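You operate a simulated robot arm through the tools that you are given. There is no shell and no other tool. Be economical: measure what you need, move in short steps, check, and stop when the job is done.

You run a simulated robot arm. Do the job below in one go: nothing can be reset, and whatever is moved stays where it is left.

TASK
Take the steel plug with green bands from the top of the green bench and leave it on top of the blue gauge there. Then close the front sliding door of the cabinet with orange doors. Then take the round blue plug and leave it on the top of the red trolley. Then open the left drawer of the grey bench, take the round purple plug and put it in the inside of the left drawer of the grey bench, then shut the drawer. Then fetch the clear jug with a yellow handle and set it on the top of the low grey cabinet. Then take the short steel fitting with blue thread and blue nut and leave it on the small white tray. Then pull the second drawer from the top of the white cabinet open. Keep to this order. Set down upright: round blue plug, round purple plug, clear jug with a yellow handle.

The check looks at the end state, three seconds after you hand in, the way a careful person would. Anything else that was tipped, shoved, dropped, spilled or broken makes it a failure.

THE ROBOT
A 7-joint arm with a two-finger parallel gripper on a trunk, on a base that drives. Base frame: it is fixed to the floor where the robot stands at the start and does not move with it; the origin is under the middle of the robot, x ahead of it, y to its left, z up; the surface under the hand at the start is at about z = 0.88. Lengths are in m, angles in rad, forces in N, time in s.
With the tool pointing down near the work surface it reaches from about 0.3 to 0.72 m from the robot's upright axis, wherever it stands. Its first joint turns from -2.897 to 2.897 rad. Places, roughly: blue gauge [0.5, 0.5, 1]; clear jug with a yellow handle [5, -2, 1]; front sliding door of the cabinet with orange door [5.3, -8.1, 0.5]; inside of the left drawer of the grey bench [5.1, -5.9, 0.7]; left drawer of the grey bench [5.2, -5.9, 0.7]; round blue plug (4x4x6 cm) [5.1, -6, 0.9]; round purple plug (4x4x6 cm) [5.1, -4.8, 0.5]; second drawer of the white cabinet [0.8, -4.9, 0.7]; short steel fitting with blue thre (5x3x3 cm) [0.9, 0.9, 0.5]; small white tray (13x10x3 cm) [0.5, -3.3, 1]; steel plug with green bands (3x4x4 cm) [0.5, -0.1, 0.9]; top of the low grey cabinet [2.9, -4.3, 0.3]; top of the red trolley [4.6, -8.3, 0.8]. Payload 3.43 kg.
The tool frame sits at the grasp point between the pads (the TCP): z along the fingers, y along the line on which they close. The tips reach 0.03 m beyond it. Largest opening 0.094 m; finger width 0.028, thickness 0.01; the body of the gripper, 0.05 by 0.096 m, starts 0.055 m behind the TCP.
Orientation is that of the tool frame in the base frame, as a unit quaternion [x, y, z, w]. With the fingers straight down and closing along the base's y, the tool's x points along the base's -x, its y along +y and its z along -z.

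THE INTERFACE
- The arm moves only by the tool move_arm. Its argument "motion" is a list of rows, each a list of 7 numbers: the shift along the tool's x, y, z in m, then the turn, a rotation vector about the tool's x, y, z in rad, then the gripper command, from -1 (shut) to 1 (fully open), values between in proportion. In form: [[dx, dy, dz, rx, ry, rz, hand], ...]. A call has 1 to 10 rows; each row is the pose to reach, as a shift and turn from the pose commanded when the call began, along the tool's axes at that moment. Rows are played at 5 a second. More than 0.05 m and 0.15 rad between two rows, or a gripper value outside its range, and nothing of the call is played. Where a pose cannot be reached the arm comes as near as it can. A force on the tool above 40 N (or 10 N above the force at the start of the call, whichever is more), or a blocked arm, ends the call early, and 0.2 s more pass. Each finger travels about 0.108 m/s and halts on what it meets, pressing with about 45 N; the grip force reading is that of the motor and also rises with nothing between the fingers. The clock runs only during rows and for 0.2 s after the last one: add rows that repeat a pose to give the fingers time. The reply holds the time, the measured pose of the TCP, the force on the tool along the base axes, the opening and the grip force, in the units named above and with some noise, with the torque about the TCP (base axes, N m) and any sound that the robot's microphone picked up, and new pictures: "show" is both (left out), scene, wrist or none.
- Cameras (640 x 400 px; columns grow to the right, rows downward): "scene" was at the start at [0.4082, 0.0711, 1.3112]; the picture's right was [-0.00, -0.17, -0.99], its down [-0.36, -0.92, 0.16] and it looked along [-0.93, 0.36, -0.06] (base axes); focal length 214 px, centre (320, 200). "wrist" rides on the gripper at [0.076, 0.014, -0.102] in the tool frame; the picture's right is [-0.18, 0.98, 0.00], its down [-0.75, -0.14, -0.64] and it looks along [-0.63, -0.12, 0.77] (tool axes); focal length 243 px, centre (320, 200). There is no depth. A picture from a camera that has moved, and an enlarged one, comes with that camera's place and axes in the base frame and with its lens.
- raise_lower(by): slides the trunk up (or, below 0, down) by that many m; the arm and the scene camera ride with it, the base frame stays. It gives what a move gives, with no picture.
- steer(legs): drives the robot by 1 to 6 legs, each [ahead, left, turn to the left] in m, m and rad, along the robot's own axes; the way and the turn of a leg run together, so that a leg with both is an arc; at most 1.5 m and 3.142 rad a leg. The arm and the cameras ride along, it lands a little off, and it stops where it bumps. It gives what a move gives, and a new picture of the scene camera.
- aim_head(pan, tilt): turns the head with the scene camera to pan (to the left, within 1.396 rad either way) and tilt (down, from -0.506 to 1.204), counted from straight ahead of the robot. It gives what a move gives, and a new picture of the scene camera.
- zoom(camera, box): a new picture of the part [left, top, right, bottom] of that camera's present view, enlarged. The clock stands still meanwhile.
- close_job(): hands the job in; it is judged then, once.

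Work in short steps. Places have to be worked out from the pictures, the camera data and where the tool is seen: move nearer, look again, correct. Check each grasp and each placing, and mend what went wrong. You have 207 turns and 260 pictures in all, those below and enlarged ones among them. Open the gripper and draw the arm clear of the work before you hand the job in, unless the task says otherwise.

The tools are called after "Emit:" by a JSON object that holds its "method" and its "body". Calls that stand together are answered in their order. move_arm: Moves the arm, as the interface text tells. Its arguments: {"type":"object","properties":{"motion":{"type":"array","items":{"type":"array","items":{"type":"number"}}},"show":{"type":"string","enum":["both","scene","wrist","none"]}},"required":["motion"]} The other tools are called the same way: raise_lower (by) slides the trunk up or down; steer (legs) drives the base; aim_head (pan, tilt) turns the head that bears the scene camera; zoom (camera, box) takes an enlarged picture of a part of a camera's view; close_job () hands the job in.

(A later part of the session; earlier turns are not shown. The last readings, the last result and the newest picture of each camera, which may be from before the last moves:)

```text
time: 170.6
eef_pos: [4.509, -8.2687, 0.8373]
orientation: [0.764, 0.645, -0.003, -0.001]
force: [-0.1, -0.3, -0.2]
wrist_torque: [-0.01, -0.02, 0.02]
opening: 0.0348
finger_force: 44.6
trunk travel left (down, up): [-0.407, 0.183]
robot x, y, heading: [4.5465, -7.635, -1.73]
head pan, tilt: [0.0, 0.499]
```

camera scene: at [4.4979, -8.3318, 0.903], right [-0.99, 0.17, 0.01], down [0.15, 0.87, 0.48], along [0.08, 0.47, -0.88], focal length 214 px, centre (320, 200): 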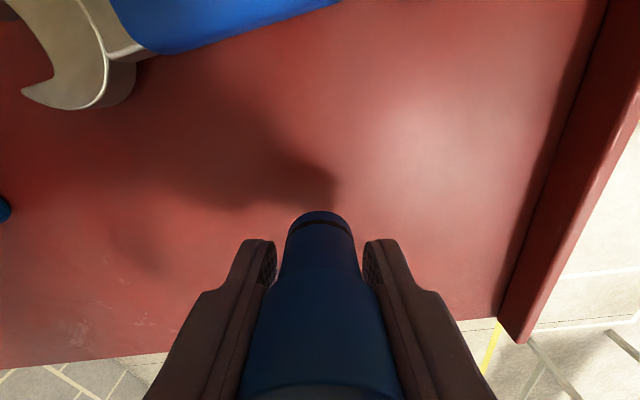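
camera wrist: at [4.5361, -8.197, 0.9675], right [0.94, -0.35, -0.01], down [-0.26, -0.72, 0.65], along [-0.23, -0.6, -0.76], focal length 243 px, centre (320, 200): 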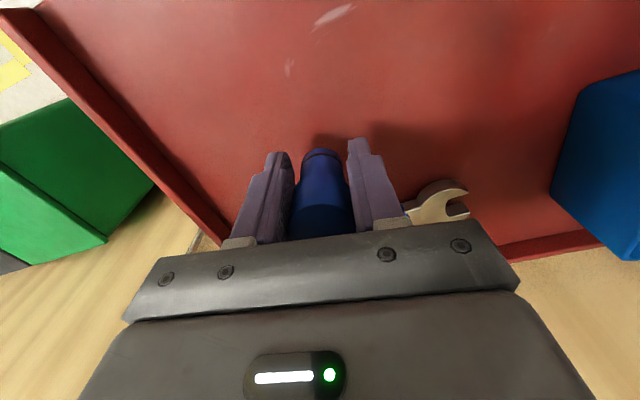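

No contact yet; I continue in 4 mm steps.

Emit:
{"method": "raise_lower", "body": {"by": -0.004}}

Emit:
{"method": "raise_lower", "body": {"by": -0.004}}

Emit:
{"method": "zoom", "body": {"camera": "scene", "box": [200, 150, 440, 300]}}

```text
time: 171.2
eef_pos: [4.5086, -8.2696, 0.8366]
orientation: [0.765, 0.644, -0.005, 0.001]
force: [0.0, 2.1, 23.3]
wrist_torque: [-0.05, -0.01, 0.04]
opening: 0.0347
finger_force: 44.5
trunk travel left (down, up): [-0.403, 0.187]
robot x, y, heading: [4.5459, -7.6343, -1.732]
head pan, tilt: [0.0, 0.499]
```

```text
time: 171.7
eef_pos: [4.5094, -8.2683, 0.8313]
orientation: [0.765, 0.644, -0.005, 0.0]
force: [-2.0, -8.1, 24.3]
wrist_torque: [-0.19, 0.02, 0.03]
opening: 0.0322
finger_force: 44.5
trunk travel left (down, up): [-0.399, 0.191]
robot x, y, heading: [4.5472, -7.6382, -1.731]
head pan, tilt: [0.0, 0.499]
```

```text
2.67 times, centred on (320, 225) of scene
camera zoom: at [4.4978, -8.3323, 0.8687], right [-0.99, 0.17, 0.01], down [0.15, 0.87, 0.47], along [0.08, 0.47, -0.88], focal length 572 px, centre (320, 133)
```

zoom: 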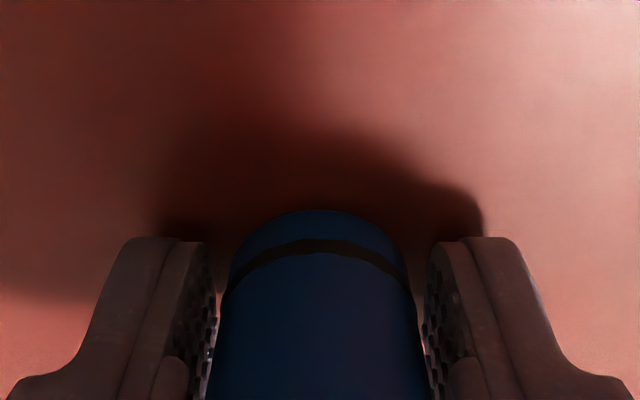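

The plug is seated. I relieve 3 mm, then open and lift away.

Emit:
{"method": "raise_lower", "body": {"by": 0.003}}

Emit:
{"method": "move_arm", "body": {"motion": [[0, 0, 0, 0, 0, 0, -0.4], [0, 0, 0, 0, 0, 0, 0], [0, 0, 0, 0, 0, 0, 0.3], [0, 0, 0, 0, 0, 0, 0.3]], "show": "scene"}}

Emit:
{"method": "raise_lower", "body": {"by": 0.16}}

Emit:
{"method": "move_arm", "body": {"motion": [[0, 0, 0, 0, 0, 0, 0.3]], "show": "scene"}}

```text
time: 172.2
eef_pos: [4.5086, -8.2671, 0.8305]
orientation: [0.764, 0.645, -0.002, -0.003]
force: [0.7, -0.3, 4.2]
wrist_torque: [-0.02, -0.04, 0.01]
opening: 0.0323
finger_force: 45.2
trunk travel left (down, up): [-0.402, 0.188]
robot x, y, heading: [4.5456, -7.6353, -1.73]
head pan, tilt: [0.0, 0.499]
```

```text
time: 173.2
eef_pos: [4.5091, -8.2685, 0.8322]
orientation: [0.764, 0.645, -0.003, -0.001]
force: [-0.2, 0.9, 0.2]
wrist_torque: [0.01, -0.02, 0.0]
opening: 0.0612
finger_force: 0.0
trunk travel left (down, up): [-0.402, 0.188]
robot x, y, heading: [4.5424, -7.6337, -1.736]
head pan, tilt: [0.0, 0.499]
camera scene: at [4.4979, -8.3318, 0.8699], right [-0.99, 0.17, 0.01], down [0.15, 0.87, 0.48], along [0.08, 0.47, -0.88], focal length 214 px, centre (320, 200)
```

scene: 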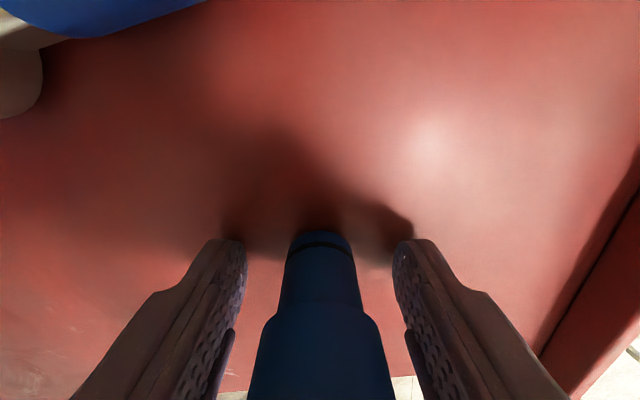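

```text
time: 175.1
eef_pos: [4.5088, -8.269, 0.9918]
orientation: [0.765, 0.644, -0.004, -0.002]
force: [-0.4, -0.3, 0.9]
wrist_torque: [-0.03, 0.01, 0.02]
opening: 0.0612
finger_force: 0.0
trunk travel left (down, up): [-0.562, 0.028]
robot x, y, heading: [4.5442, -7.6347, -1.731]
head pan, tilt: [0.0, 0.499]
```

```text
time: 175.4
eef_pos: [4.509, -8.2683, 0.9923]
orientation: [0.765, 0.644, -0.003, -0.001]
force: [-0.3, 0.6, 1.0]
wrist_torque: [-0.01, 0.03, 0.01]
opening: 0.061
finger_force: 0.0
trunk travel left (down, up): [-0.562, 0.028]
robot x, y, heading: [4.5457, -7.6358, -1.735]
head pan, tilt: [0.0, 0.499]
camera scene: at [4.4979, -8.3318, 1.0299], right [-0.99, 0.17, 0.01], down [0.15, 0.87, 0.48], along [0.08, 0.47, -0.88], focal length 214 px, centre (320, 200)
```

scene: 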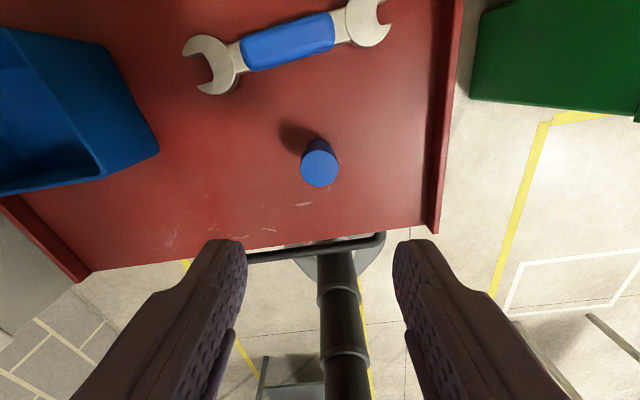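

The blue plug stands upright on the trolley. I back off, turn the tool forward, and turn toward the +x side of the grey bench.

Emit:
{"method": "steer", "body": {"legs": [[-0.45, 0, 0]]}}

Emit:
{"method": "move_arm", "body": {"motion": [[0.02, 0, 0.0, 0, -0.15, 0, 0], [0.04, 0, 0.01, 0, -0.3, 0, 0], [0.06, 0, 0.02, 0, -0.45, 0, 0], [0.08, 0, 0.03, 0, -0.6, 0, 0], [0.1, 0, 0.04, 0, -0.75, 0, 0], [0.12, 0, 0.05, 0, -0.9, 0, 0], [0.14, 0, 0.06, 0, -1.05, 0, 0], [0.16, 0, 0.07, 0, -1.2, 0, 0], [0.18, 0, 0.08, 0, -1.35, 0, 0], [0.2, 0, 0.09, 0, -1.5, 0, 0]], "show": "none"}}

Emit:
{"method": "steer", "body": {"legs": [[0, 0, 1.6], [0.9, 0, 0], [0, 0, 1.6]]}}

Emit:
{"method": "aim_head", "body": {"pan": 0, "tilt": 0.2}}

```text
time: 178.2
eef_pos: [4.5848, -7.8228, 0.9925]
orientation: [0.762, 0.648, -0.003, -0.001]
force: [-0.1, -0.2, -0.3]
wrist_torque: [0.01, -0.01, 0.04]
opening: 0.0613
finger_force: 0.0
trunk travel left (down, up): [-0.562, 0.028]
robot x, y, heading: [4.6146, -7.1892, -1.723]
head pan, tilt: [0.0, 0.499]
camera scene: at [4.5741, -7.8847, 1.0305], right [-0.99, 0.16, 0.01], down [0.14, 0.87, 0.48], along [0.07, 0.47, -0.88], focal length 214 px, centre (320, 200)
```

scene: 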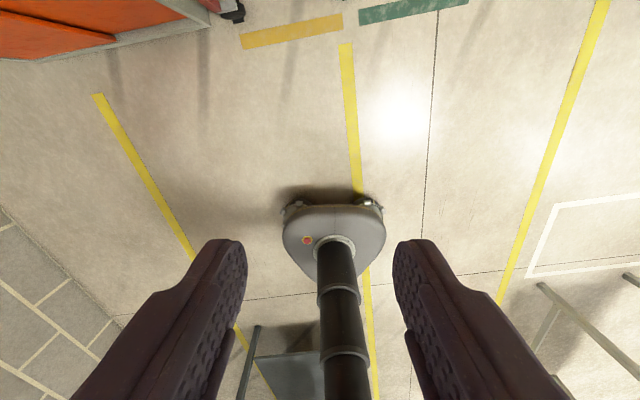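

```text
time: 180.4
eef_pos: [4.5626, -7.6586, 0.975]
orientation: [0.587, 0.503, -0.485, 0.408]
force: [-0.1, -0.5, 0.8]
wrist_torque: [0.02, 0.01, -0.06]
opening: 0.0466
finger_force: 0.0
out of reach, approached as far as the arm can: row 8, 9, 10
trunk travel left (down, up): [-0.562, 0.028]
robot x, y, heading: [4.6166, -7.1825, -1.72]
head pan, tilt: [0.0, 0.499]
```

```text
time: 192.9
eef_pos: [5.5415, -6.8232, 0.9748]
orientation: [-0.518, 0.576, 0.42, 0.473]
force: [-0.6, 0.2, -0.3]
wrist_torque: [0.01, 0.0, 0.01]
opening: 0.047
finger_force: 0.0
trunk travel left (down, up): [-0.562, 0.028]
robot x, y, heading: [5.5109, -7.2965, 1.467]
head pan, tilt: [0.0, 0.499]
camera scene: at [5.5369, -6.8495, 1.0439], right [0.99, -0.11, 0.01], down [-0.07, -0.64, -0.76], along [0.09, 0.76, -0.64], focal length 214 px, centre (320, 200)
```

scene: 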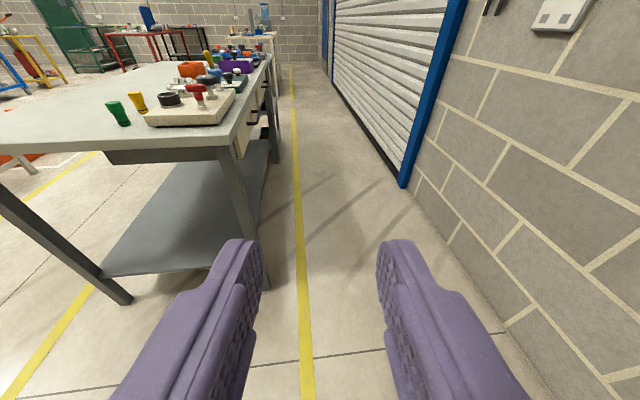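

```text
time: 193.7
eef_pos: [5.5412, -6.8231, 0.9741]
orientation: [-0.518, 0.575, 0.421, 0.473]
force: [-0.8, -0.4, 0.0]
wrist_torque: [-0.02, 0.03, 0.01]
opening: 0.0467
finger_force: 0.0
trunk travel left (down, up): [-0.562, 0.028]
robot x, y, heading: [5.5081, -7.2949, 1.468]
head pan, tilt: [0.0, 0.201]
camera scene: at [5.5376, -6.8419, 1.0705], right [0.99, -0.11, 0.01], down [-0.04, -0.39, -0.92], along [0.11, 0.91, -0.39], focal length 214 px, centre (320, 200)
```

scene: 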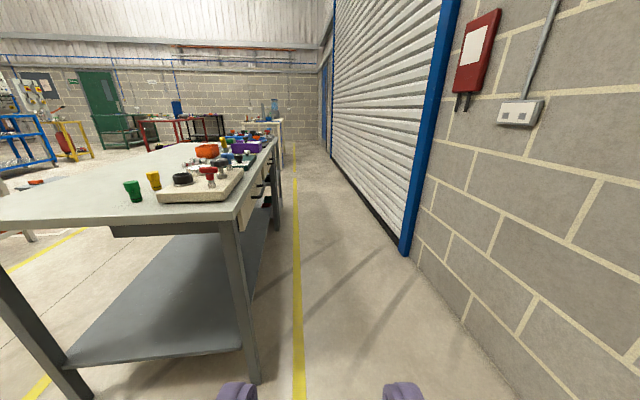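

The drawers open toward +x into an aisle about 1.06 m wide (x 5.3–6.4). I enter it at x≈5.92 and turn to face the drawers.

Emit:
{"method": "steer", "body": {"legs": [[0, 0, 0.1], [0, -0.41, 0], [1.33, 0, 0]]}}

```text
time: 202.9
eef_pos: [5.9159, -5.5215, 0.9744]
orientation: [-0.545, 0.55, 0.442, 0.453]
force: [0.1, 0.1, 1.1]
wrist_torque: [-0.02, 0.0, 0.0]
opening: 0.047
finger_force: 0.1
trunk travel left (down, up): [-0.562, 0.028]
robot x, y, heading: [5.9243, -5.9938, 1.563]
head pan, tilt: [0.0, 0.201]
camera scene: at [5.9152, -5.539, 1.0704], right [1.0, -0.02, 0.01], down [0.0, -0.39, -0.92], along [0.02, 0.92, -0.39], focal length 214 px, centre (320, 200)
```

scene: 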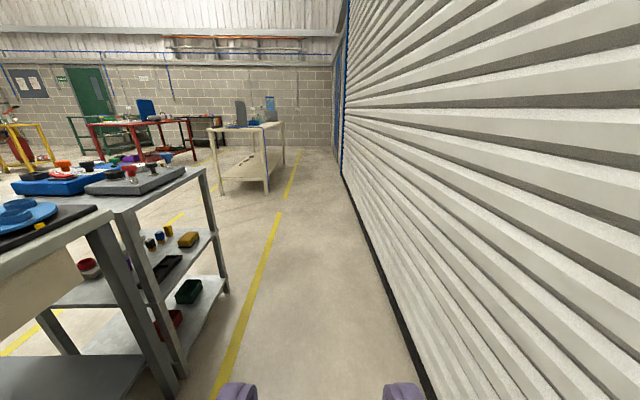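

Now I turn left to face the drawers and lower the trunk.

Emit:
{"method": "steer", "body": {"legs": [[0, 0, 1.57]]}}

Emit:
{"method": "aim_head", "body": {"pan": 0, "tilt": 0.7}}

```text
time: 207.1
eef_pos: [5.4562, -5.9991, 0.9752]
orientation: [0.775, -0.011, -0.632, -0.013]
force: [0.1, -0.3, 0.4]
wrist_torque: [0.01, -0.01, 0.0]
opening: 0.0471
finger_force: 0.0
trunk travel left (down, up): [-0.562, 0.028]
robot x, y, heading: [5.93, -5.9959, 3.12]
head pan, tilt: [0.0, 0.201]
camera scene: at [5.4736, -6.0006, 1.0705], right [0.03, 1.0, 0.01], down [0.39, -0.01, -0.92], along [-0.92, 0.03, -0.39], focal length 214 px, centre (320, 200)
```

scene: 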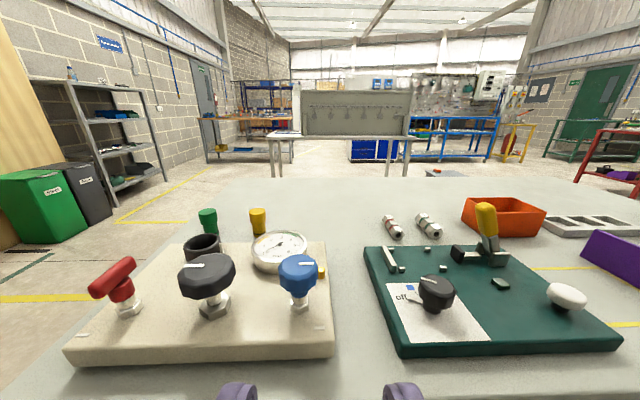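

```text
time: 208.0
eef_pos: [5.4557, -5.9994, 0.9743]
orientation: [0.774, -0.011, -0.632, -0.013]
force: [-0.2, 0.1, 0.2]
wrist_torque: [0.01, -0.01, -0.03]
opening: 0.0468
finger_force: 0.1
trunk travel left (down, up): [-0.562, 0.028]
robot x, y, heading: [5.9288, -5.9957, 3.115]
head pan, tilt: [0.0, 0.7]
camera scene: at [5.4907, -6.0008, 1.0278], right [0.03, 1.0, 0.01], down [0.78, -0.02, -0.62], along [-0.62, 0.03, -0.78], focal length 214 px, centre (320, 200)
```

scene: 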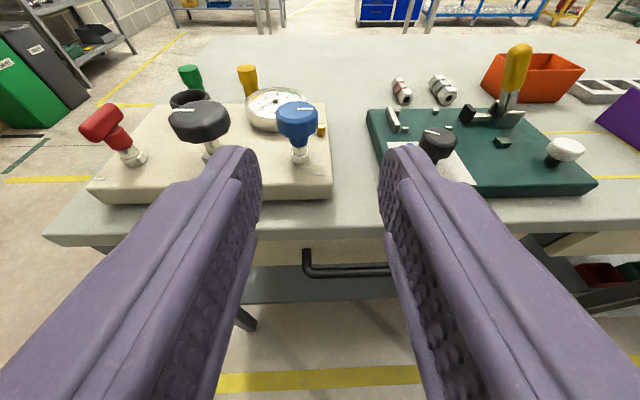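

The drawer handle is a black horizontal bar just below the bench edge. I lower the trunk to bring the hand level with it.

Emit:
{"method": "raise_lower", "body": {"by": -0.25}}

Emit:
{"method": "aim_head", "body": {"pan": 0, "tilt": 0.3}}

```text
time: 210.6
eef_pos: [5.456, -5.9995, 0.7248]
orientation: [0.774, -0.011, -0.633, -0.013]
force: [-0.4, 0.6, 0.4]
wrist_torque: [0.01, 0.03, 0.03]
opening: 0.047
finger_force: 0.1
trunk travel left (down, up): [-0.312, 0.278]
robot x, y, heading: [5.9251, -5.9938, 3.115]
head pan, tilt: [0.0, 0.7]
```

```text
time: 211.5
eef_pos: [5.4576, -5.9988, 0.7255]
orientation: [0.774, -0.011, -0.633, -0.013]
force: [0.4, 0.6, 0.5]
wrist_torque: [-0.02, 0.0, 0.0]
opening: 0.0471
finger_force: 0.0
trunk travel left (down, up): [-0.312, 0.278]
robot x, y, heading: [5.9294, -5.9952, 3.12]
head pan, tilt: [0.0, 0.3]
camera scene: at [5.4753, -6.0005, 0.8113], right [0.03, 1.0, 0.01], down [0.48, -0.01, -0.88], along [-0.88, 0.03, -0.48], focal length 214 px, centre (320, 200)
```

scene: 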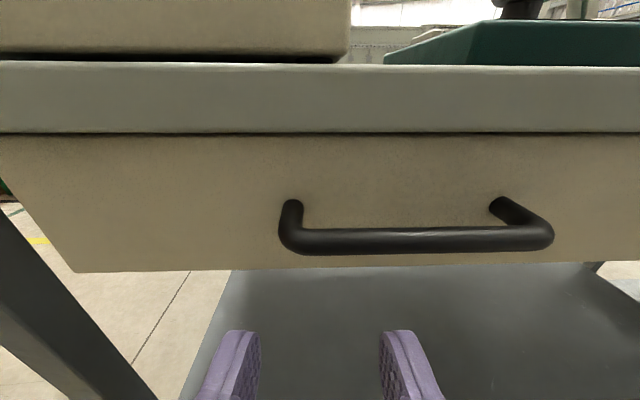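

The handle bar is at x≈5.382, y≈-5.94, z≈0.736, spanning y -6.01…-5.87. I level the tool and shift to the bar's middle, then roll by 90° so the fingers close vertically.

Emit:
{"method": "move_arm", "body": {"motion": [[-0.004, -0.02, -0.02, 0, -0.1, 0, 0], [-0.008, -0.04, -0.02, 0, -0.2, 0, 0], [-0.01, -0.057, -0.02, 0, -0.2, 0, 0]], "show": "none"}}

Emit:
{"method": "move_arm", "body": {"motion": [[0, 0, 0, 0, 0, 0.15, 0], [0, 0, 0, 0, 0, 0.3, 0], [0, 0, 0, 0, 0, 0.45, 0], [0, 0, 0, 0, 0, 0.6, 0], [0, 0, 0, 0, 0, 0.75, 0], [0, 0, 0, 0, 0, 0.9, 0], [0, 0, 0, 0, 0, 1.05, 0], [0, 0, 0, 0, 0, 1.2, 0], [0, 0, 0, 0, 0, 1.35, 0], [0, 0, 0, 0, 0, 1.5, 0]], "show": "both"}}

```text
time: 212.3
eef_pos: [5.4634, -5.9395, 0.772]
orientation: [-0.707, 0.009, 0.707, 0.015]
force: [-0.4, -0.7, -1.5]
wrist_torque: [0.01, -0.04, -0.01]
opening: 0.0472
finger_force: 0.0
out of reach, approached as far as the arm can: row 1, 2, 3
trunk travel left (down, up): [-0.312, 0.278]
robot x, y, heading: [5.9292, -5.9964, 3.118]
head pan, tilt: [0.0, 0.3]
```

```text
time: 214.5
eef_pos: [5.4633, -5.939, 0.7735]
orientation: [-0.51, 0.491, 0.526, -0.472]
force: [0.6, 0.7, 0.4]
wrist_torque: [-0.01, -0.03, 0.01]
opening: 0.0469
finger_force: 0.1
trunk travel left (down, up): [-0.312, 0.278]
robot x, y, heading: [5.9276, -5.9946, 3.115]
head pan, tilt: [0.0, 0.3]
camera scene: at [5.5023, -5.8577, 0.7785], right [0.0, 0.07, -1.0], down [0.26, -0.96, -0.07], along [-0.96, -0.26, -0.02], focal length 214 px, centre (320, 200)
camera wrist: at [5.5627, -6.0199, 0.7824], right [0.0, 0.11, 0.99], down [0.67, 0.74, -0.08], along [-0.74, 0.66, -0.07], focal length 243 px, centre (320, 200)
```

scene: 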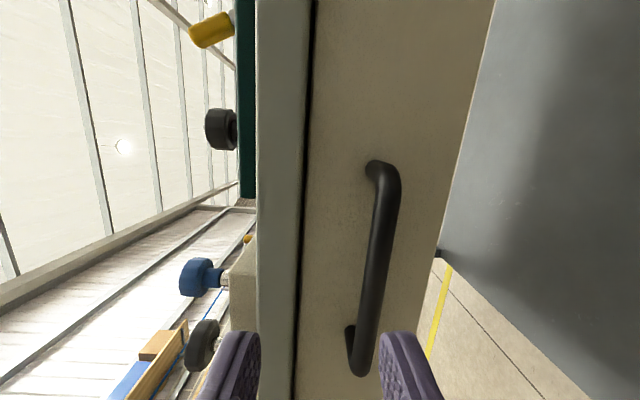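
wrist: 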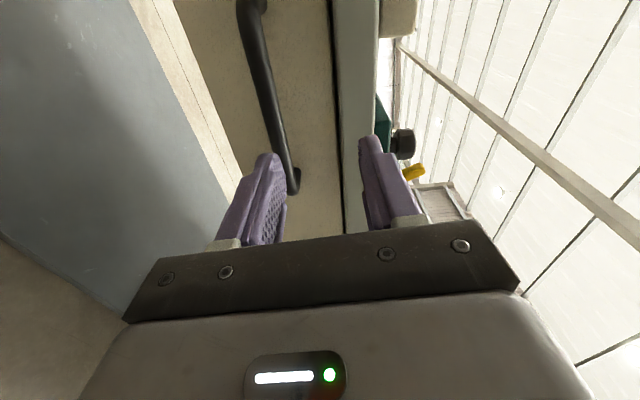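

The bar is now at z≈0.738. I lower to it, move in so the bar lies between the fingers, and close.

Emit:
{"method": "move_arm", "body": {"motion": [[0, -0.018, 0, 0, 0, 0.03, 0.1], [0, -0.036, 0, 0, 0, 0.07, 0.1], [0, -0.036, 0.035, 0, 0, 0.07, 0.1], [0, -0.036, 0.066, 0, 0, 0.07, 0.1], [0, -0.036, 0.066, 0, 0, 0.07, 0.1]]}}

```text
time: 215.7
eef_pos: [5.422, -5.9339, 0.7619]
orientation: [-0.493, 0.508, 0.51, -0.489]
force: [1.1, -0.2, -1.0]
wrist_torque: [-0.02, 0.08, -0.02]
opening: 0.0528
finger_force: 0.8
out of reach, approached as far as the arm can: row 1, 2, 3, 4, 5
trunk travel left (down, up): [-0.312, 0.278]
robot x, y, heading: [5.9242, -5.9924, 3.123]
head pan, tilt: [0.0, 0.3]
camera scene: at [5.462, -5.8538, 0.7606], right [0.0, 0.01, -1.0], down [0.26, -0.96, -0.01], along [-0.96, -0.26, 0.0], focal length 214 px, centre (320, 200)
camera wrist: at [5.5224, -6.0155, 0.7753], right [0.0, 0.18, 0.98], down [0.67, 0.73, -0.13], along [-0.74, 0.66, -0.12], focal length 243 px, centre (320, 200)
```

scene: 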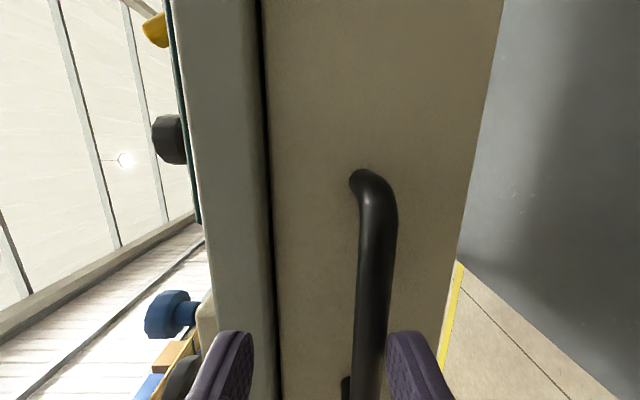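
wrist: 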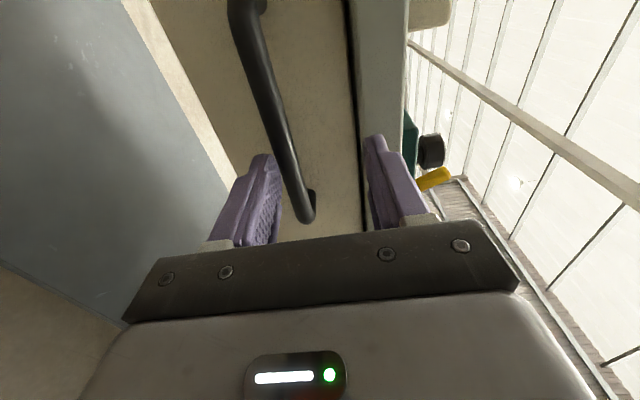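

The arm is at its low limit for this trunk height. I retreat slightly, lower the trunk, and re-approach.

Emit:
{"method": "move_arm", "body": {"motion": [[0, 0, -0.04, 0, 0, 0, 0.1], [0, 0, -0.04, 0, 0, 0, 0.1]], "show": "none"}}

Emit:
{"method": "raise_lower", "body": {"by": -0.1}}

Emit:
{"method": "move_arm", "body": {"motion": [[0, 0.0, -0.0, 0, 0, 0, 0.1], [0, 0.0, 0, 0, 0, 0, 0.1]], "show": "none"}}

```text
time: 216.3
eef_pos: [5.4553, -5.9366, 0.7663]
orientation: [-0.493, 0.507, 0.511, -0.489]
force: [0.2, -0.6, -0.3]
wrist_torque: [-0.04, 0.03, 0.01]
opening: 0.0519
finger_force: 0.1
out of reach, approached as far as the arm can: row 1, 2
trunk travel left (down, up): [-0.312, 0.278]
robot x, y, heading: [5.9265, -5.9949, 3.12]
head pan, tilt: [0.0, 0.3]
```

```text
time: 217.6
eef_pos: [5.4556, -5.9364, 0.6664]
orientation: [-0.493, 0.507, 0.511, -0.49]
force: [-0.9, 0.4, -0.3]
wrist_torque: [0.01, -0.02, 0.0]
opening: 0.0518
finger_force: 0.1
trunk travel left (down, up): [-0.212, 0.378]
robot x, y, heading: [5.9312, -5.9949, 3.11]
head pan, tilt: [0.0, 0.3]
```

```text
time: 218.2
eef_pos: [5.4548, -5.936, 0.6666]
orientation: [-0.494, 0.507, 0.51, -0.489]
force: [1.1, 0.2, 0.2]
wrist_torque: [-0.01, 0.0, -0.03]
opening: 0.0515
finger_force: 0.1
trunk travel left (down, up): [-0.212, 0.378]
robot x, y, heading: [5.9285, -5.9983, 3.116]
head pan, tilt: [0.0, 0.3]
```

Now up 7 cm first, then check before going in.

Emit:
{"method": "move_arm", "body": {"motion": [[0, 0.035, 0, 0, 0, 0, 0.1], [0, 0.071, 0, 0, 0, 0, 0.1], [0, 0.071, 0, 0, 0, 0, 0.1]], "show": "scene"}}

```text
time: 219.0
eef_pos: [5.455, -5.9365, 0.7372]
orientation: [-0.493, 0.507, 0.51, -0.489]
force: [-0.1, 0.1, 0.4]
wrist_torque: [-0.02, 0.01, 0.01]
opening: 0.0517
finger_force: 0.0
trunk travel left (down, up): [-0.212, 0.378]
robot x, y, heading: [5.9289, -5.9891, 3.118]
head pan, tilt: [0.0, 0.3]
camera scene: at [5.495, -5.8551, 0.7357], right [0.0, 0.01, -1.0], down [0.26, -0.96, -0.01], along [-0.96, -0.26, 0.0], focal length 214 px, centre (320, 200)
```

scene: 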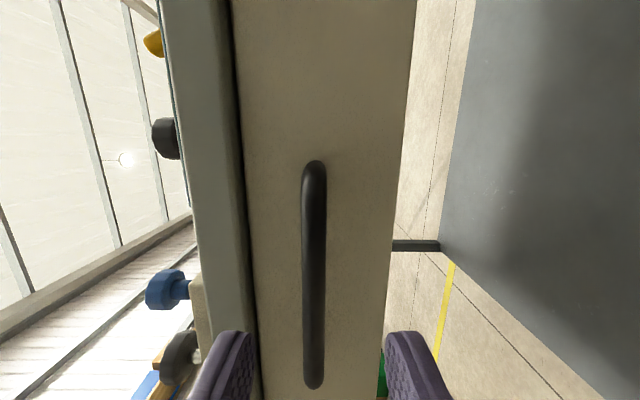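

The bar is centred between the fingers. I go in and close.

Emit:
{"method": "move_arm", "body": {"motion": [[0, 0.001, 0.03, 0, 0, 0, 0.1], [0, 0.001, 0.059, 0, 0, 0, 0.1], [0, 0.001, 0.059, 0, 0, 0, 0.1], [0, 0.001, 0.059, 0, 0, 0, -0.5], [0, 0.001, 0.059, 0, 0, 0, -1], [0, 0.001, 0.059, 0, 0, 0, -1]], "show": "scene"}}

```text
time: 220.4
eef_pos: [5.3961, -5.9339, 0.7384]
orientation: [-0.491, 0.506, 0.511, -0.491]
force: [-0.5, -0.6, 15.1]
wrist_torque: [-1.07, 0.13, 0.01]
opening: 0.0138
finger_force: 44.7
trunk travel left (down, up): [-0.212, 0.378]
robot x, y, heading: [5.9287, -5.9974, 3.119]
head pan, tilt: [0.0, 0.3]
camera scene: at [5.4359, -5.8535, 0.7389], right [0.0, 0.01, -1.0], down [0.26, -0.96, -0.01], along [-0.96, -0.26, 0.0], focal length 214 px, centre (320, 200)
```

scene: 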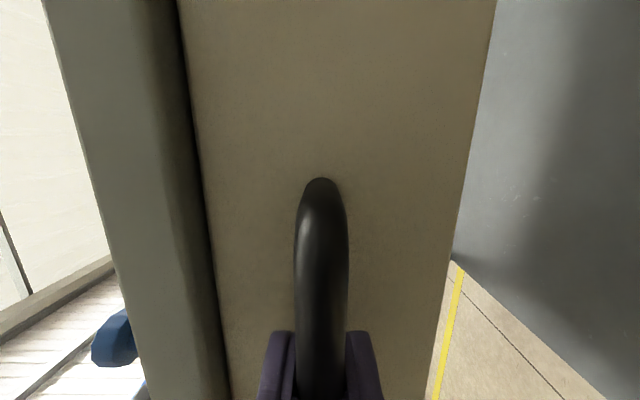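

Gripped. I pull the drawer out slowly.

Emit:
{"method": "move_arm", "body": {"motion": [[0, 0, -0.015, 0, 0, 0, -1], [0, 0, -0.035, 0, 0, 0, -1], [0, 0, -0.055, 0, 0, 0, -1], [0, 0, -0.075, 0, 0, 0, -1], [0, 0, -0.095, 0, 0, 0, -1], [0, 0, -0.115, 0, 0, 0, -1], [0, 0, -0.13, 0, 0, 0, -1]], "show": "scene"}}

```text
time: 221.4
eef_pos: [5.4637, -5.9345, 0.7401]
orientation: [-0.49, 0.506, 0.513, -0.49]
force: [-0.9, 4.0, 10.9]
wrist_torque: [-0.93, 0.18, 0.3]
opening: 0.0138
finger_force: 45.4
trunk travel left (down, up): [-0.212, 0.378]
robot x, y, heading: [5.9293, -5.9925, 3.118]
head pan, tilt: [0.0, 0.3]
stopped in row 4: the force on the tool passed its limit at 40 N (the readings are from after the stop); the commanded pose is now the measured one
camera scene: at [5.5038, -5.8538, 0.7389], right [-0.01, 0.01, -1.0], down [0.26, -0.97, -0.01], along [-0.97, -0.26, 0.0], focal length 214 px, centre (320, 200)
```

scene: 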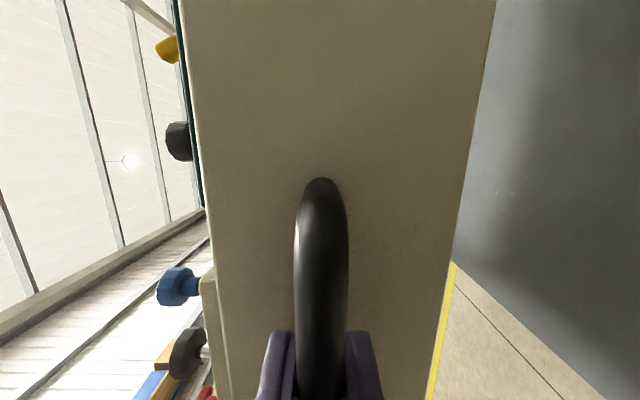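

It moves with some resistance. I continue with smaller steps.

Emit:
{"method": "move_arm", "body": {"motion": [[0, 0, -0.01, 0, 0, 0, -1], [0, 0, -0.02, 0, 0, 0, -1], [0, 0, -0.03, 0, 0, 0, -1], [0, 0, -0.04, 0, 0, 0, -1], [0, 0, -0.05, 0, 0, 0, -1], [0, 0, -0.06, 0, 0, 0, -1], [0, 0, -0.07, 0, 0, 0, -1], [0, 0, -0.08, 0, 0, 0, -1], [0, 0, -0.09, 0, 0, 0, -1], [0, 0, -0.1, 0, 0, 0, -1]], "show": "none"}}

```text
time: 222.8
eef_pos: [5.5268, -5.9351, 0.7406]
orientation: [-0.489, 0.506, 0.515, -0.489]
force: [-1.5, 4.1, 10.7]
wrist_torque: [-1.07, 0.11, 0.11]
opening: 0.0139
finger_force: 45.1
trunk travel left (down, up): [-0.212, 0.378]
robot x, y, heading: [5.9267, -5.9944, 3.116]
head pan, tilt: [0.0, 0.3]
stopped in row 7: the force on the tool passed its limit at 41 N (the readings are from after the stop); the commanded pose is now the measured one
```

Emit:
{"method": "move_arm", "body": {"motion": [[0, 0.001, -0.01, 0, 0, 0, -1], [0, 0.001, -0.02, 0, 0, 0, -1], [0, 0.001, -0.03, 0, 0, 0, -1], [0, 0.001, -0.04, 0, 0, 0, -1], [0, 0.001, -0.05, 0, 0, 0, -1], [0, 0.001, -0.06, 0, 0, 0, -1], [0, 0.001, -0.07, 0, 0, 0, -1], [0, 0.001, -0.08, 0, 0, 0, -1]], "show": "scene"}}

```text
time: 224.7
eef_pos: [5.6065, -5.9363, 0.7394]
orientation: [-0.489, 0.507, 0.513, -0.49]
force: [0.5, 32.4, 6.8]
wrist_torque: [-1.27, 0.04, -0.34]
opening: 0.0141
finger_force: 44.3
trunk travel left (down, up): [-0.212, 0.378]
robot x, y, heading: [5.9273, -5.9898, 3.115]
head pan, tilt: [0.0, 0.3]
camera scene: at [5.6468, -5.8561, 0.7389], right [-0.01, 0.01, -1.0], down [0.25, -0.97, -0.01], along [-0.97, -0.25, 0.0], focal length 214 px, centre (320, 200)
```

scene: 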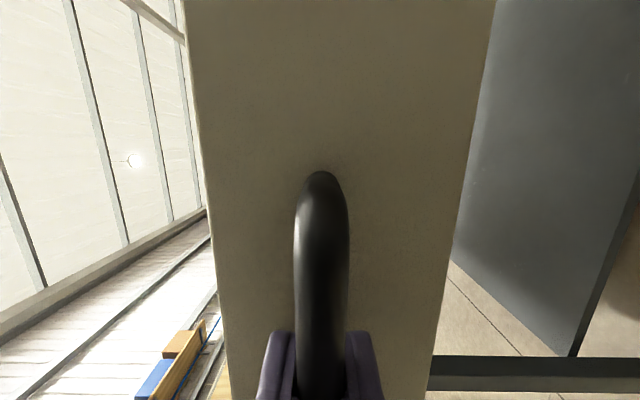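

The drawer is out by about 0.21 m. I release the handle and retreat a bit.

Emit:
{"method": "move_arm", "body": {"motion": [[0, 0, 0, 0, 0, 0, -0.5], [0, 0, 0, 0, 0, 0, 0.1], [0, 0, 0, 0, 0, 0, 0.1], [0, 0, -0.02, 0, 0, 0, 0.1], [0, 0, -0.045, 0, 0, 0, 0.1], [0, 0, -0.045, 0, 0, 0, 0.1]], "show": "scene"}}

```text
time: 226.1
eef_pos: [5.6418, -5.9289, 0.7525]
orientation: [-0.488, 0.505, 0.516, -0.49]
force: [-0.4, -0.1, -0.5]
wrist_torque: [-0.01, 0.0, -0.03]
opening: 0.0514
finger_force: 0.1
out of reach, approached as far as the arm can: row 4, 5, 6
trunk travel left (down, up): [-0.212, 0.378]
robot x, y, heading: [5.9304, -5.9935, 3.114]
head pan, tilt: [0.0, 0.3]
camera scene: at [5.6824, -5.8488, 0.7521], right [-0.01, 0.01, -1.0], down [0.25, -0.97, -0.01], along [-0.97, -0.25, 0.01], focal length 214 px, centre (320, 200)
```

scene: 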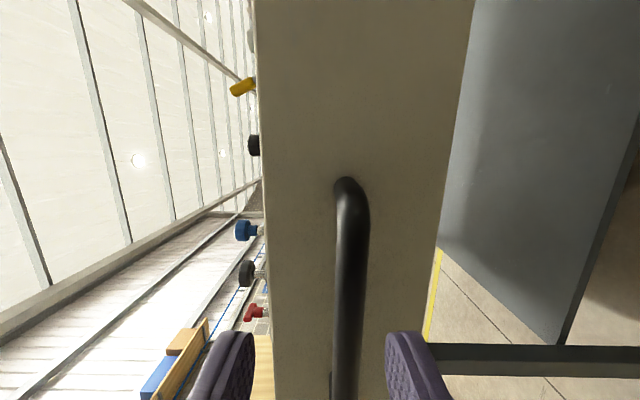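

Clear of the handle. I back off 5 cm, then slide along the aisle to the shelf cart, and unroll the tool.

Emit:
{"method": "steer", "body": {"legs": [[-0.05, 0, 0], [0, -0.35, 0]]}}

Emit:
{"method": "move_arm", "body": {"motion": [[0, 0, 0.01, 0, 0, -0.15, 0], [0, 0, 0.02, 0, 0, -0.3, 0], [0, 0, 0.03, 0, 0, -0.45, 0], [0, 0, 0.04, 0, 0, -0.6, 0], [0, 0, 0.05, 0, 0, -0.75, 0], [0, 0, 0.05, 0, 0, -0.9, 0], [0, 0, 0.05, 0, 0, -1.05, 0], [0, 0, 0.05, 0, 0, -1.2, 0], [0, 0, 0.05, 0, 0, -1.35, 0], [0, 0, 0.05, 0, 0, -1.5, 0]], "show": "scene"}}

```text
time: 228.8
eef_pos: [5.7023, -5.5889, 0.7533]
orientation: [-0.488, 0.507, 0.517, -0.488]
force: [0.7, 0.0, 0.1]
wrist_torque: [0.0, 0.01, -0.01]
opening: 0.0518
finger_force: 0.1
trunk travel left (down, up): [-0.212, 0.378]
robot x, y, heading: [5.9865, -5.6548, 3.11]
head pan, tilt: [0.0, 0.3]
camera scene: at [5.7426, -5.5083, 0.752], right [-0.01, 0.01, -1.0], down [0.25, -0.97, -0.01], along [-0.97, -0.25, 0.01], focal length 214 px, centre (320, 200)
```

scene: 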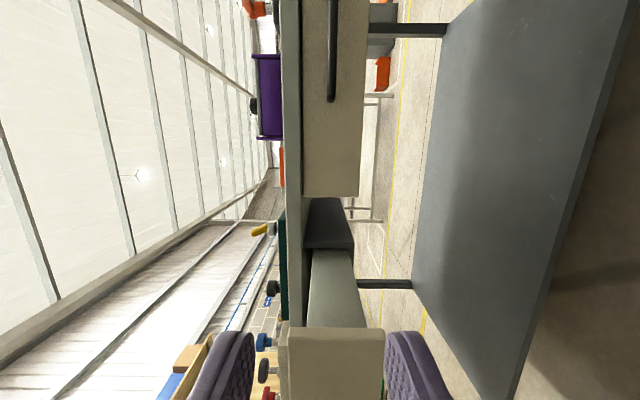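

```text
time: 229.8
eef_pos: [5.6635, -5.5873, 0.7527]
orientation: [-0.613, 0.349, 0.63, -0.325]
force: [-2.7, -0.5, -4.4]
wrist_torque: [-0.21, 0.43, 0.14]
opening: 0.0472
finger_force: 0.1
trunk travel left (down, up): [-0.212, 0.378]
robot x, y, heading: [5.9911, -5.6555, 3.111]
head pan, tilt: [0.0, 0.3]
stopped in row 5: the force on the tool passed its limit at 83 N (the readings are from after the stop); the commanded pose is now the measured one
camera scene: at [5.703, -5.5202, 0.7959], right [0.02, 0.55, -0.84], down [0.26, -0.81, -0.52], along [-0.97, -0.21, -0.16], focal length 214 px, centre (320, 200)
```

scene: 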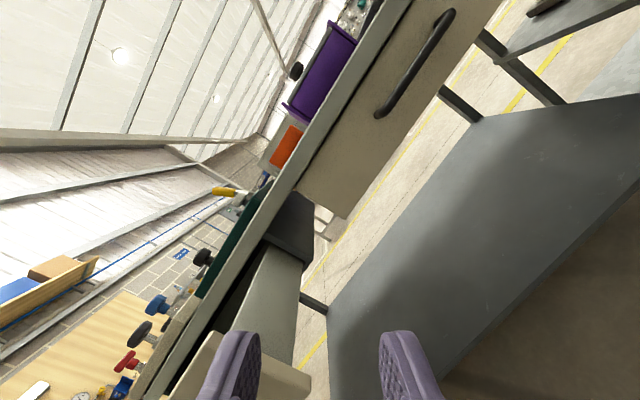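

Something was touched during the roll, probably the drawer's corner or the robot itself. I move further along the aisle before continuing.

Emit:
{"method": "steer", "body": {"legs": [[0, -0.3, 0]]}}

Emit:
{"method": "aim_head", "body": {"pan": 0, "tilt": 0.0}}

```text
time: 231.9
eef_pos: [5.6728, -5.2871, 0.752]
orientation: [-0.612, 0.349, 0.631, -0.324]
force: [-6.3, 0.0, -3.1]
wrist_torque: [-0.22, 0.2, 0.39]
opening: 0.0471
finger_force: 0.1
trunk travel left (down, up): [-0.212, 0.378]
robot x, y, heading: [5.9999, -5.3575, 3.113]
head pan, tilt: [0.0, 0.3]
camera scene: at [5.7126, -5.2202, 0.7959], right [0.02, 0.55, -0.84], down [0.26, -0.81, -0.52], along [-0.97, -0.2, -0.16], focal length 214 px, centre (320, 200)
```

scene: 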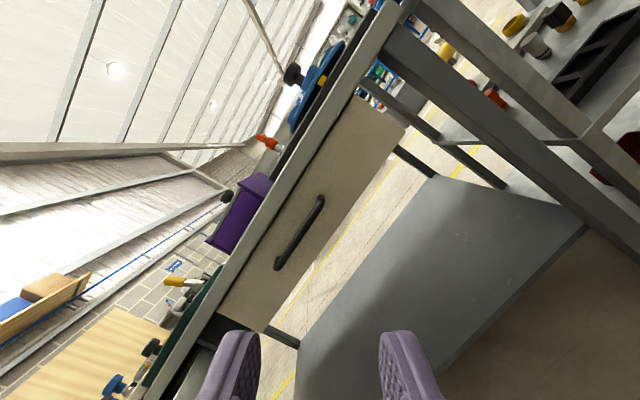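

```text
time: 232.7
eef_pos: [5.6727, -5.2874, 0.7517]
orientation: [-0.613, 0.348, 0.631, -0.323]
force: [-5.5, 0.6, -3.5]
wrist_torque: [-0.18, 0.22, 0.33]
opening: 0.0474
finger_force: 0.1
trunk travel left (down, up): [-0.212, 0.378]
robot x, y, heading: [5.9977, -5.3551, 3.109]
head pan, tilt: [0.0, 0.0]
camera scene: at [5.7171, -5.1972, 0.811], right [0.02, 0.55, -0.84], down [-0.04, -0.84, -0.55], along [-1.0, 0.04, 0.01], focal length 214 px, centre (320, 200)
```

scene: 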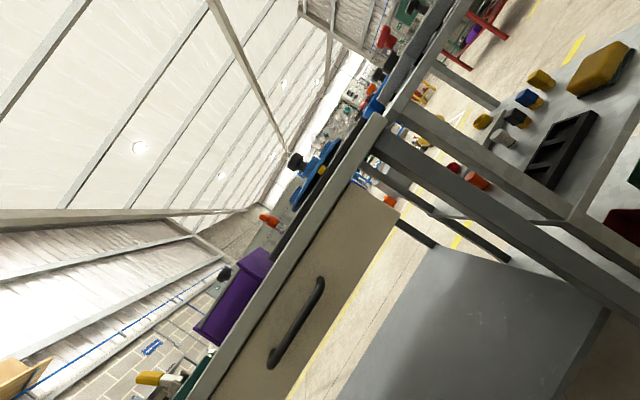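

The force persists after driving, so it was the arm folded against the robot itself. I extend forward and finish the unroll.

Emit:
{"method": "move_arm", "body": {"motion": [[0, 0, 0.04, 0, 0, 0, 0], [0, 0, 0.08, 0, 0, 0, 0], [0, 0, 0.12, 0, 0, -0.1, 0], [0, 0, 0.12, 0, 0, -0.25, 0], [0, 0, 0.12, 0, 0, -0.4, 0], [0, 0, 0.12, 0, 0, -0.55, 0], [0, 0, 0.12, 0, 0, -0.7, 0], [0, 0, 0.12, 0, 0, -0.85, 0], [0, 0, 0.12, 0, 0, -0.95, 0]], "show": "scene"}}

```text
time: 234.7
eef_pos: [5.5532, -5.2807, 0.7522]
orientation: [-0.705, 0.03, 0.709, 0.002]
force: [0.3, -0.2, -0.3]
wrist_torque: [-0.01, 0.0, 0.01]
opening: 0.0472
finger_force: 0.1
trunk travel left (down, up): [-0.212, 0.378]
robot x, y, heading: [5.9984, -5.3565, 3.108]
head pan, tilt: [0.0, 0.0]
camera scene: at [5.5932, -5.2795, 0.8615], right [0.04, 1.0, -0.04], down [-0.01, -0.04, -1.0], along [-1.0, 0.04, 0.01], focal length 214 px, centre (320, 200)
```

scene: 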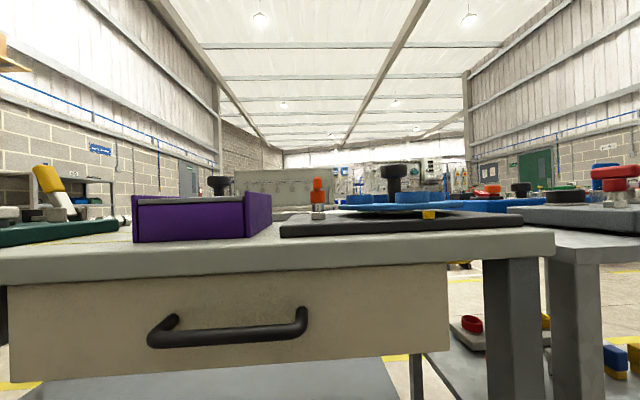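

Free again. I move on to the cart and look down at its middle shelf.

Emit:
{"method": "steer", "body": {"legs": [[0, -0.5, 0]]}}

Emit:
{"method": "aim_head", "body": {"pan": 0, "tilt": 0.5}}

```text
time: 237.6
eef_pos: [5.5677, -4.7883, 0.7523]
orientation: [-0.705, 0.028, 0.709, -0.002]
force: [0.0, 0.3, -0.3]
wrist_torque: [-0.01, 0.0, -0.01]
opening: 0.0472
finger_force: 0.1
trunk travel left (down, up): [-0.212, 0.378]
robot x, y, heading: [6.0106, -4.8582, 3.114]
head pan, tilt: [0.0, 0.0]
camera scene: at [5.6072, -4.7859, 0.8615], right [0.04, 1.0, -0.04], down [-0.01, -0.04, -1.0], along [-1.0, 0.04, 0.01], focal length 214 px, centre (320, 200)
```

scene: 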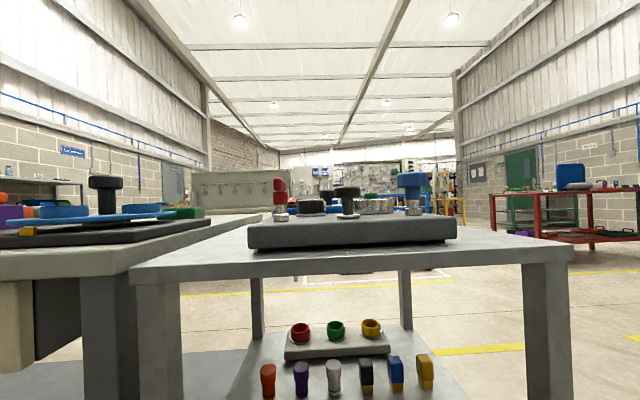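

```text
time: 238.5
eef_pos: [5.5677, -4.789, 0.7542]
orientation: [-0.705, 0.029, 0.709, -0.001]
force: [-0.2, -0.1, -0.7]
wrist_torque: [-0.02, -0.04, 0.0]
opening: 0.0471
finger_force: 0.0
trunk travel left (down, up): [-0.212, 0.378]
robot x, y, heading: [6.0113, -4.8576, 3.114]
head pan, tilt: [0.0, 0.499]
camera scene: at [5.6059, -4.7877, 0.8155], right [0.04, 1.0, -0.04], down [0.47, -0.05, -0.88], along [-0.88, 0.01, -0.47], focal length 214 px, centre (320, 200)
```

scene: 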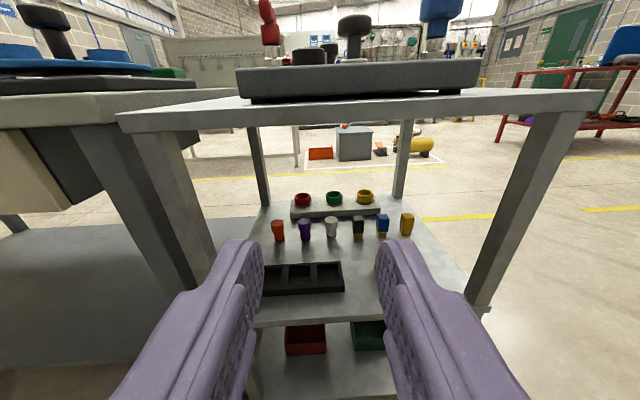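

The purple plug is second in a row of six on the middle shelf, with the cart's top shelf edge at x≈5.345, z≈0.785. I lower the trunk to see under it and triangulate.

Emit:
{"method": "raise_lower", "body": {"by": -0.16}}

Emit:
{"method": "aim_head", "body": {"pan": 0, "tilt": 0.25}}

```text
time: 240.3
eef_pos: [5.5664, -4.7881, 0.5937]
orientation: [-0.705, 0.027, 0.709, -0.002]
force: [0.1, -0.1, 0.7]
wrist_torque: [0.03, 0.0, 0.02]
opening: 0.047
finger_force: 0.1
trunk travel left (down, up): [-0.052, 0.538]
robot x, y, heading: [6.0124, -4.8614, 3.114]
head pan, tilt: [0.0, 0.499]
```

```text
time: 241.1
eef_pos: [5.567, -4.7897, 0.5936]
orientation: [-0.705, 0.028, 0.709, -0.002]
force: [0.7, 0.2, -0.6]
wrist_torque: [0.03, 0.02, -0.01]
opening: 0.0469
finger_force: 0.0
trunk travel left (down, up): [-0.052, 0.538]
robot x, y, heading: [6.0092, -4.8564, 3.11]
head pan, tilt: [0.0, 0.25]
camera scene: at [5.6037, -4.7867, 0.6785], right [0.04, 1.0, -0.04], down [0.24, -0.05, -0.97], along [-0.97, 0.03, -0.24], focal length 214 px, centre (320, 200)
```

scene: 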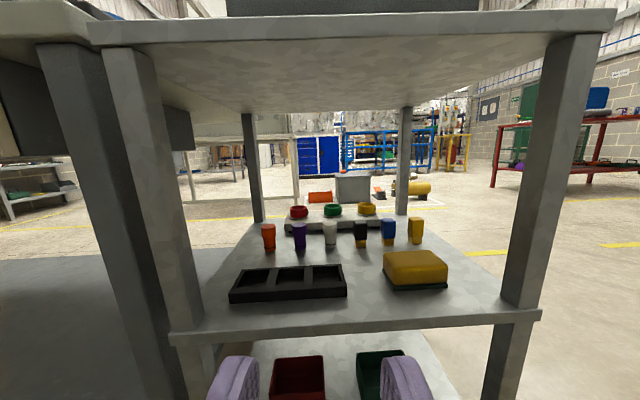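

Purple plug is at about (5.14, -4.826), shelf z≈0.445, with a low black tray in front. I pitch the tool down about 32°, shift sideways and lower, still outside the cart.

Emit:
{"method": "move_arm", "body": {"motion": [[0.01, 0.01, 0, 0, 0.1, 0, 0], [0.02, 0.02, 0, 0, 0.2, 0, 0.1], [0.03, 0.03, 0, 0, 0.3, 0, 0.1], [0.04, 0.04, 0, 0, 0.4, 0, 0.1], [0.05, 0.046, 0, 0, 0.5, 0, 0.1], [0.05, 0.046, 0, 0, 0.56, 0, 0.1], [0.05, 0.046, 0, 0, 0.56, 0, 0.1]], "show": "none"}}

Emit:
{"method": "aim_head", "body": {"pan": 0, "tilt": -0.3}}

```text
time: 242.7
eef_pos: [5.5649, -4.8371, 0.5448]
orientation: [0.873, -0.026, -0.487, 0.009]
force: [-0.4, 0.2, 1.1]
wrist_torque: [0.01, 0.0, -0.01]
opening: 0.0516
finger_force: 0.1
trunk travel left (down, up): [-0.052, 0.538]
robot x, y, heading: [6.0115, -4.8564, 3.117]
head pan, tilt: [0.0, 0.25]
```

```text
time: 243.7
eef_pos: [5.5646, -4.8374, 0.5459]
orientation: [0.874, -0.026, -0.486, 0.009]
force: [0.1, -0.1, 0.7]
wrist_torque: [0.01, 0.0, -0.01]
opening: 0.0519
finger_force: 0.0
trunk travel left (down, up): [-0.052, 0.538]
robot x, y, heading: [6.0119, -4.8616, 3.118]
head pan, tilt: [0.0, -0.3]
camera scene: at [5.5374, -4.8298, 0.6857], right [0.04, 1.0, -0.04], down [0.25, -0.05, -0.97], along [-0.97, 0.03, -0.25], focal length 214 px, centre (320, 200)
```

scene: 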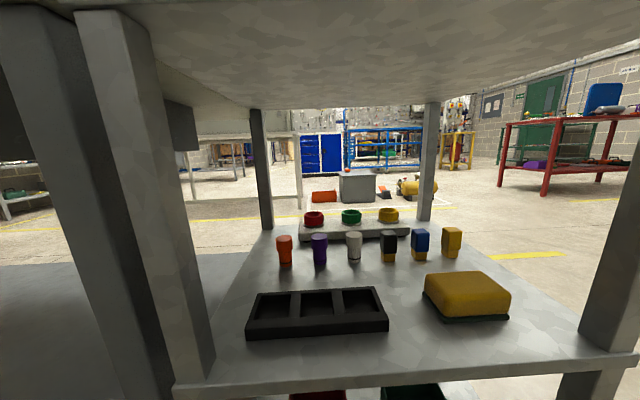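

Plug at about (5.147, -4.825). I drive 0.29 m forward, bringing the hand between the shelves.

Emit:
{"method": "steer", "body": {"legs": [[0.29, 0, 0]]}}

Emit:
{"method": "aim_head", "body": {"pan": 0, "tilt": 0.1}}

```text
time: 245.7
eef_pos: [5.2924, -4.8296, 0.5445]
orientation: [0.876, -0.029, -0.482, 0.009]
force: [0.3, 0.5, 1.7]
wrist_torque: [0.0, -0.01, 0.01]
opening: 0.0518
finger_force: 0.1
trunk travel left (down, up): [-0.052, 0.538]
robot x, y, heading: [5.7338, -4.8483, 3.113]
head pan, tilt: [0.0, -0.3]
stopped in leg 1: the robot was blocked; the commanded pose is now the measured one
camera scene: at [5.2632, -4.8222, 0.6847], right [0.04, 1.0, -0.04], down [0.26, -0.05, -0.96], along [-0.96, 0.03, -0.26], focal length 214 px, centre (320, 200)
```

scene: 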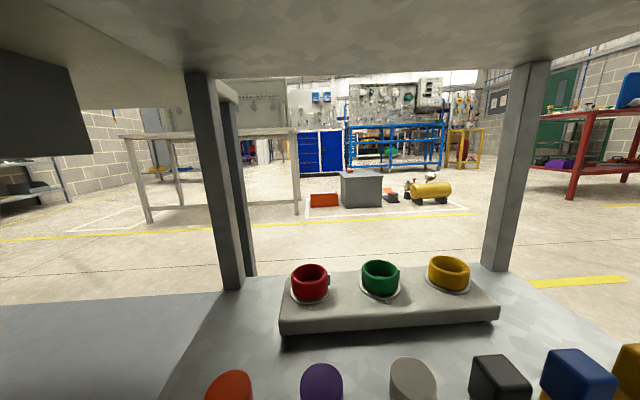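

```text
time: 246.6
eef_pos: [5.2925, -4.83, 0.5431]
orientation: [0.875, -0.028, -0.483, 0.01]
force: [0.4, 0.0, -0.1]
wrist_torque: [0.0, 0.0, -0.01]
opening: 0.0517
finger_force: 0.1
trunk travel left (down, up): [-0.052, 0.538]
robot x, y, heading: [5.7278, -4.8522, 3.112]
head pan, tilt: [0.0, 0.099]
camera scene: at [5.2702, -4.8239, 0.6483], right [0.04, 1.0, -0.04], down [0.61, -0.06, -0.79], along [-0.79, 0.01, -0.61], focal length 214 px, centre (320, 200)
```

scene: 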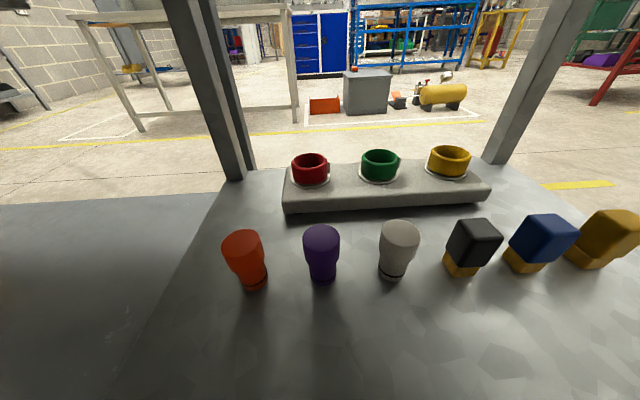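

The base touched the cart at x≈5.73; I back off 2 cm. The plug is at (5.148,-4.825).

Emit:
{"method": "steer", "body": {"legs": [[-0.02, 0, 0]]}}

```text
time: 247.3
eef_pos: [5.3096, -4.8304, 0.5412]
orientation: [0.877, -0.029, -0.48, 0.01]
force: [0.0, 0.0, 0.0]
wrist_torque: [0.0, 0.0, 0.02]
opening: 0.0518
finger_force: 0.0
trunk travel left (down, up): [-0.052, 0.538]
robot x, y, heading: [5.7485, -4.8524, 3.116]
head pan, tilt: [0.0, 0.099]
camera scene: at [5.2871, -4.8242, 0.6454], right [0.04, 1.0, -0.04], down [0.62, -0.06, -0.78], along [-0.78, 0.0, -0.62], focal length 214 px, centre (320, 200)
```

scene: 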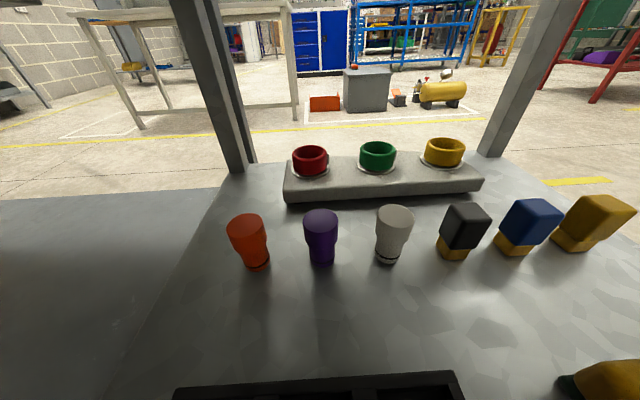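

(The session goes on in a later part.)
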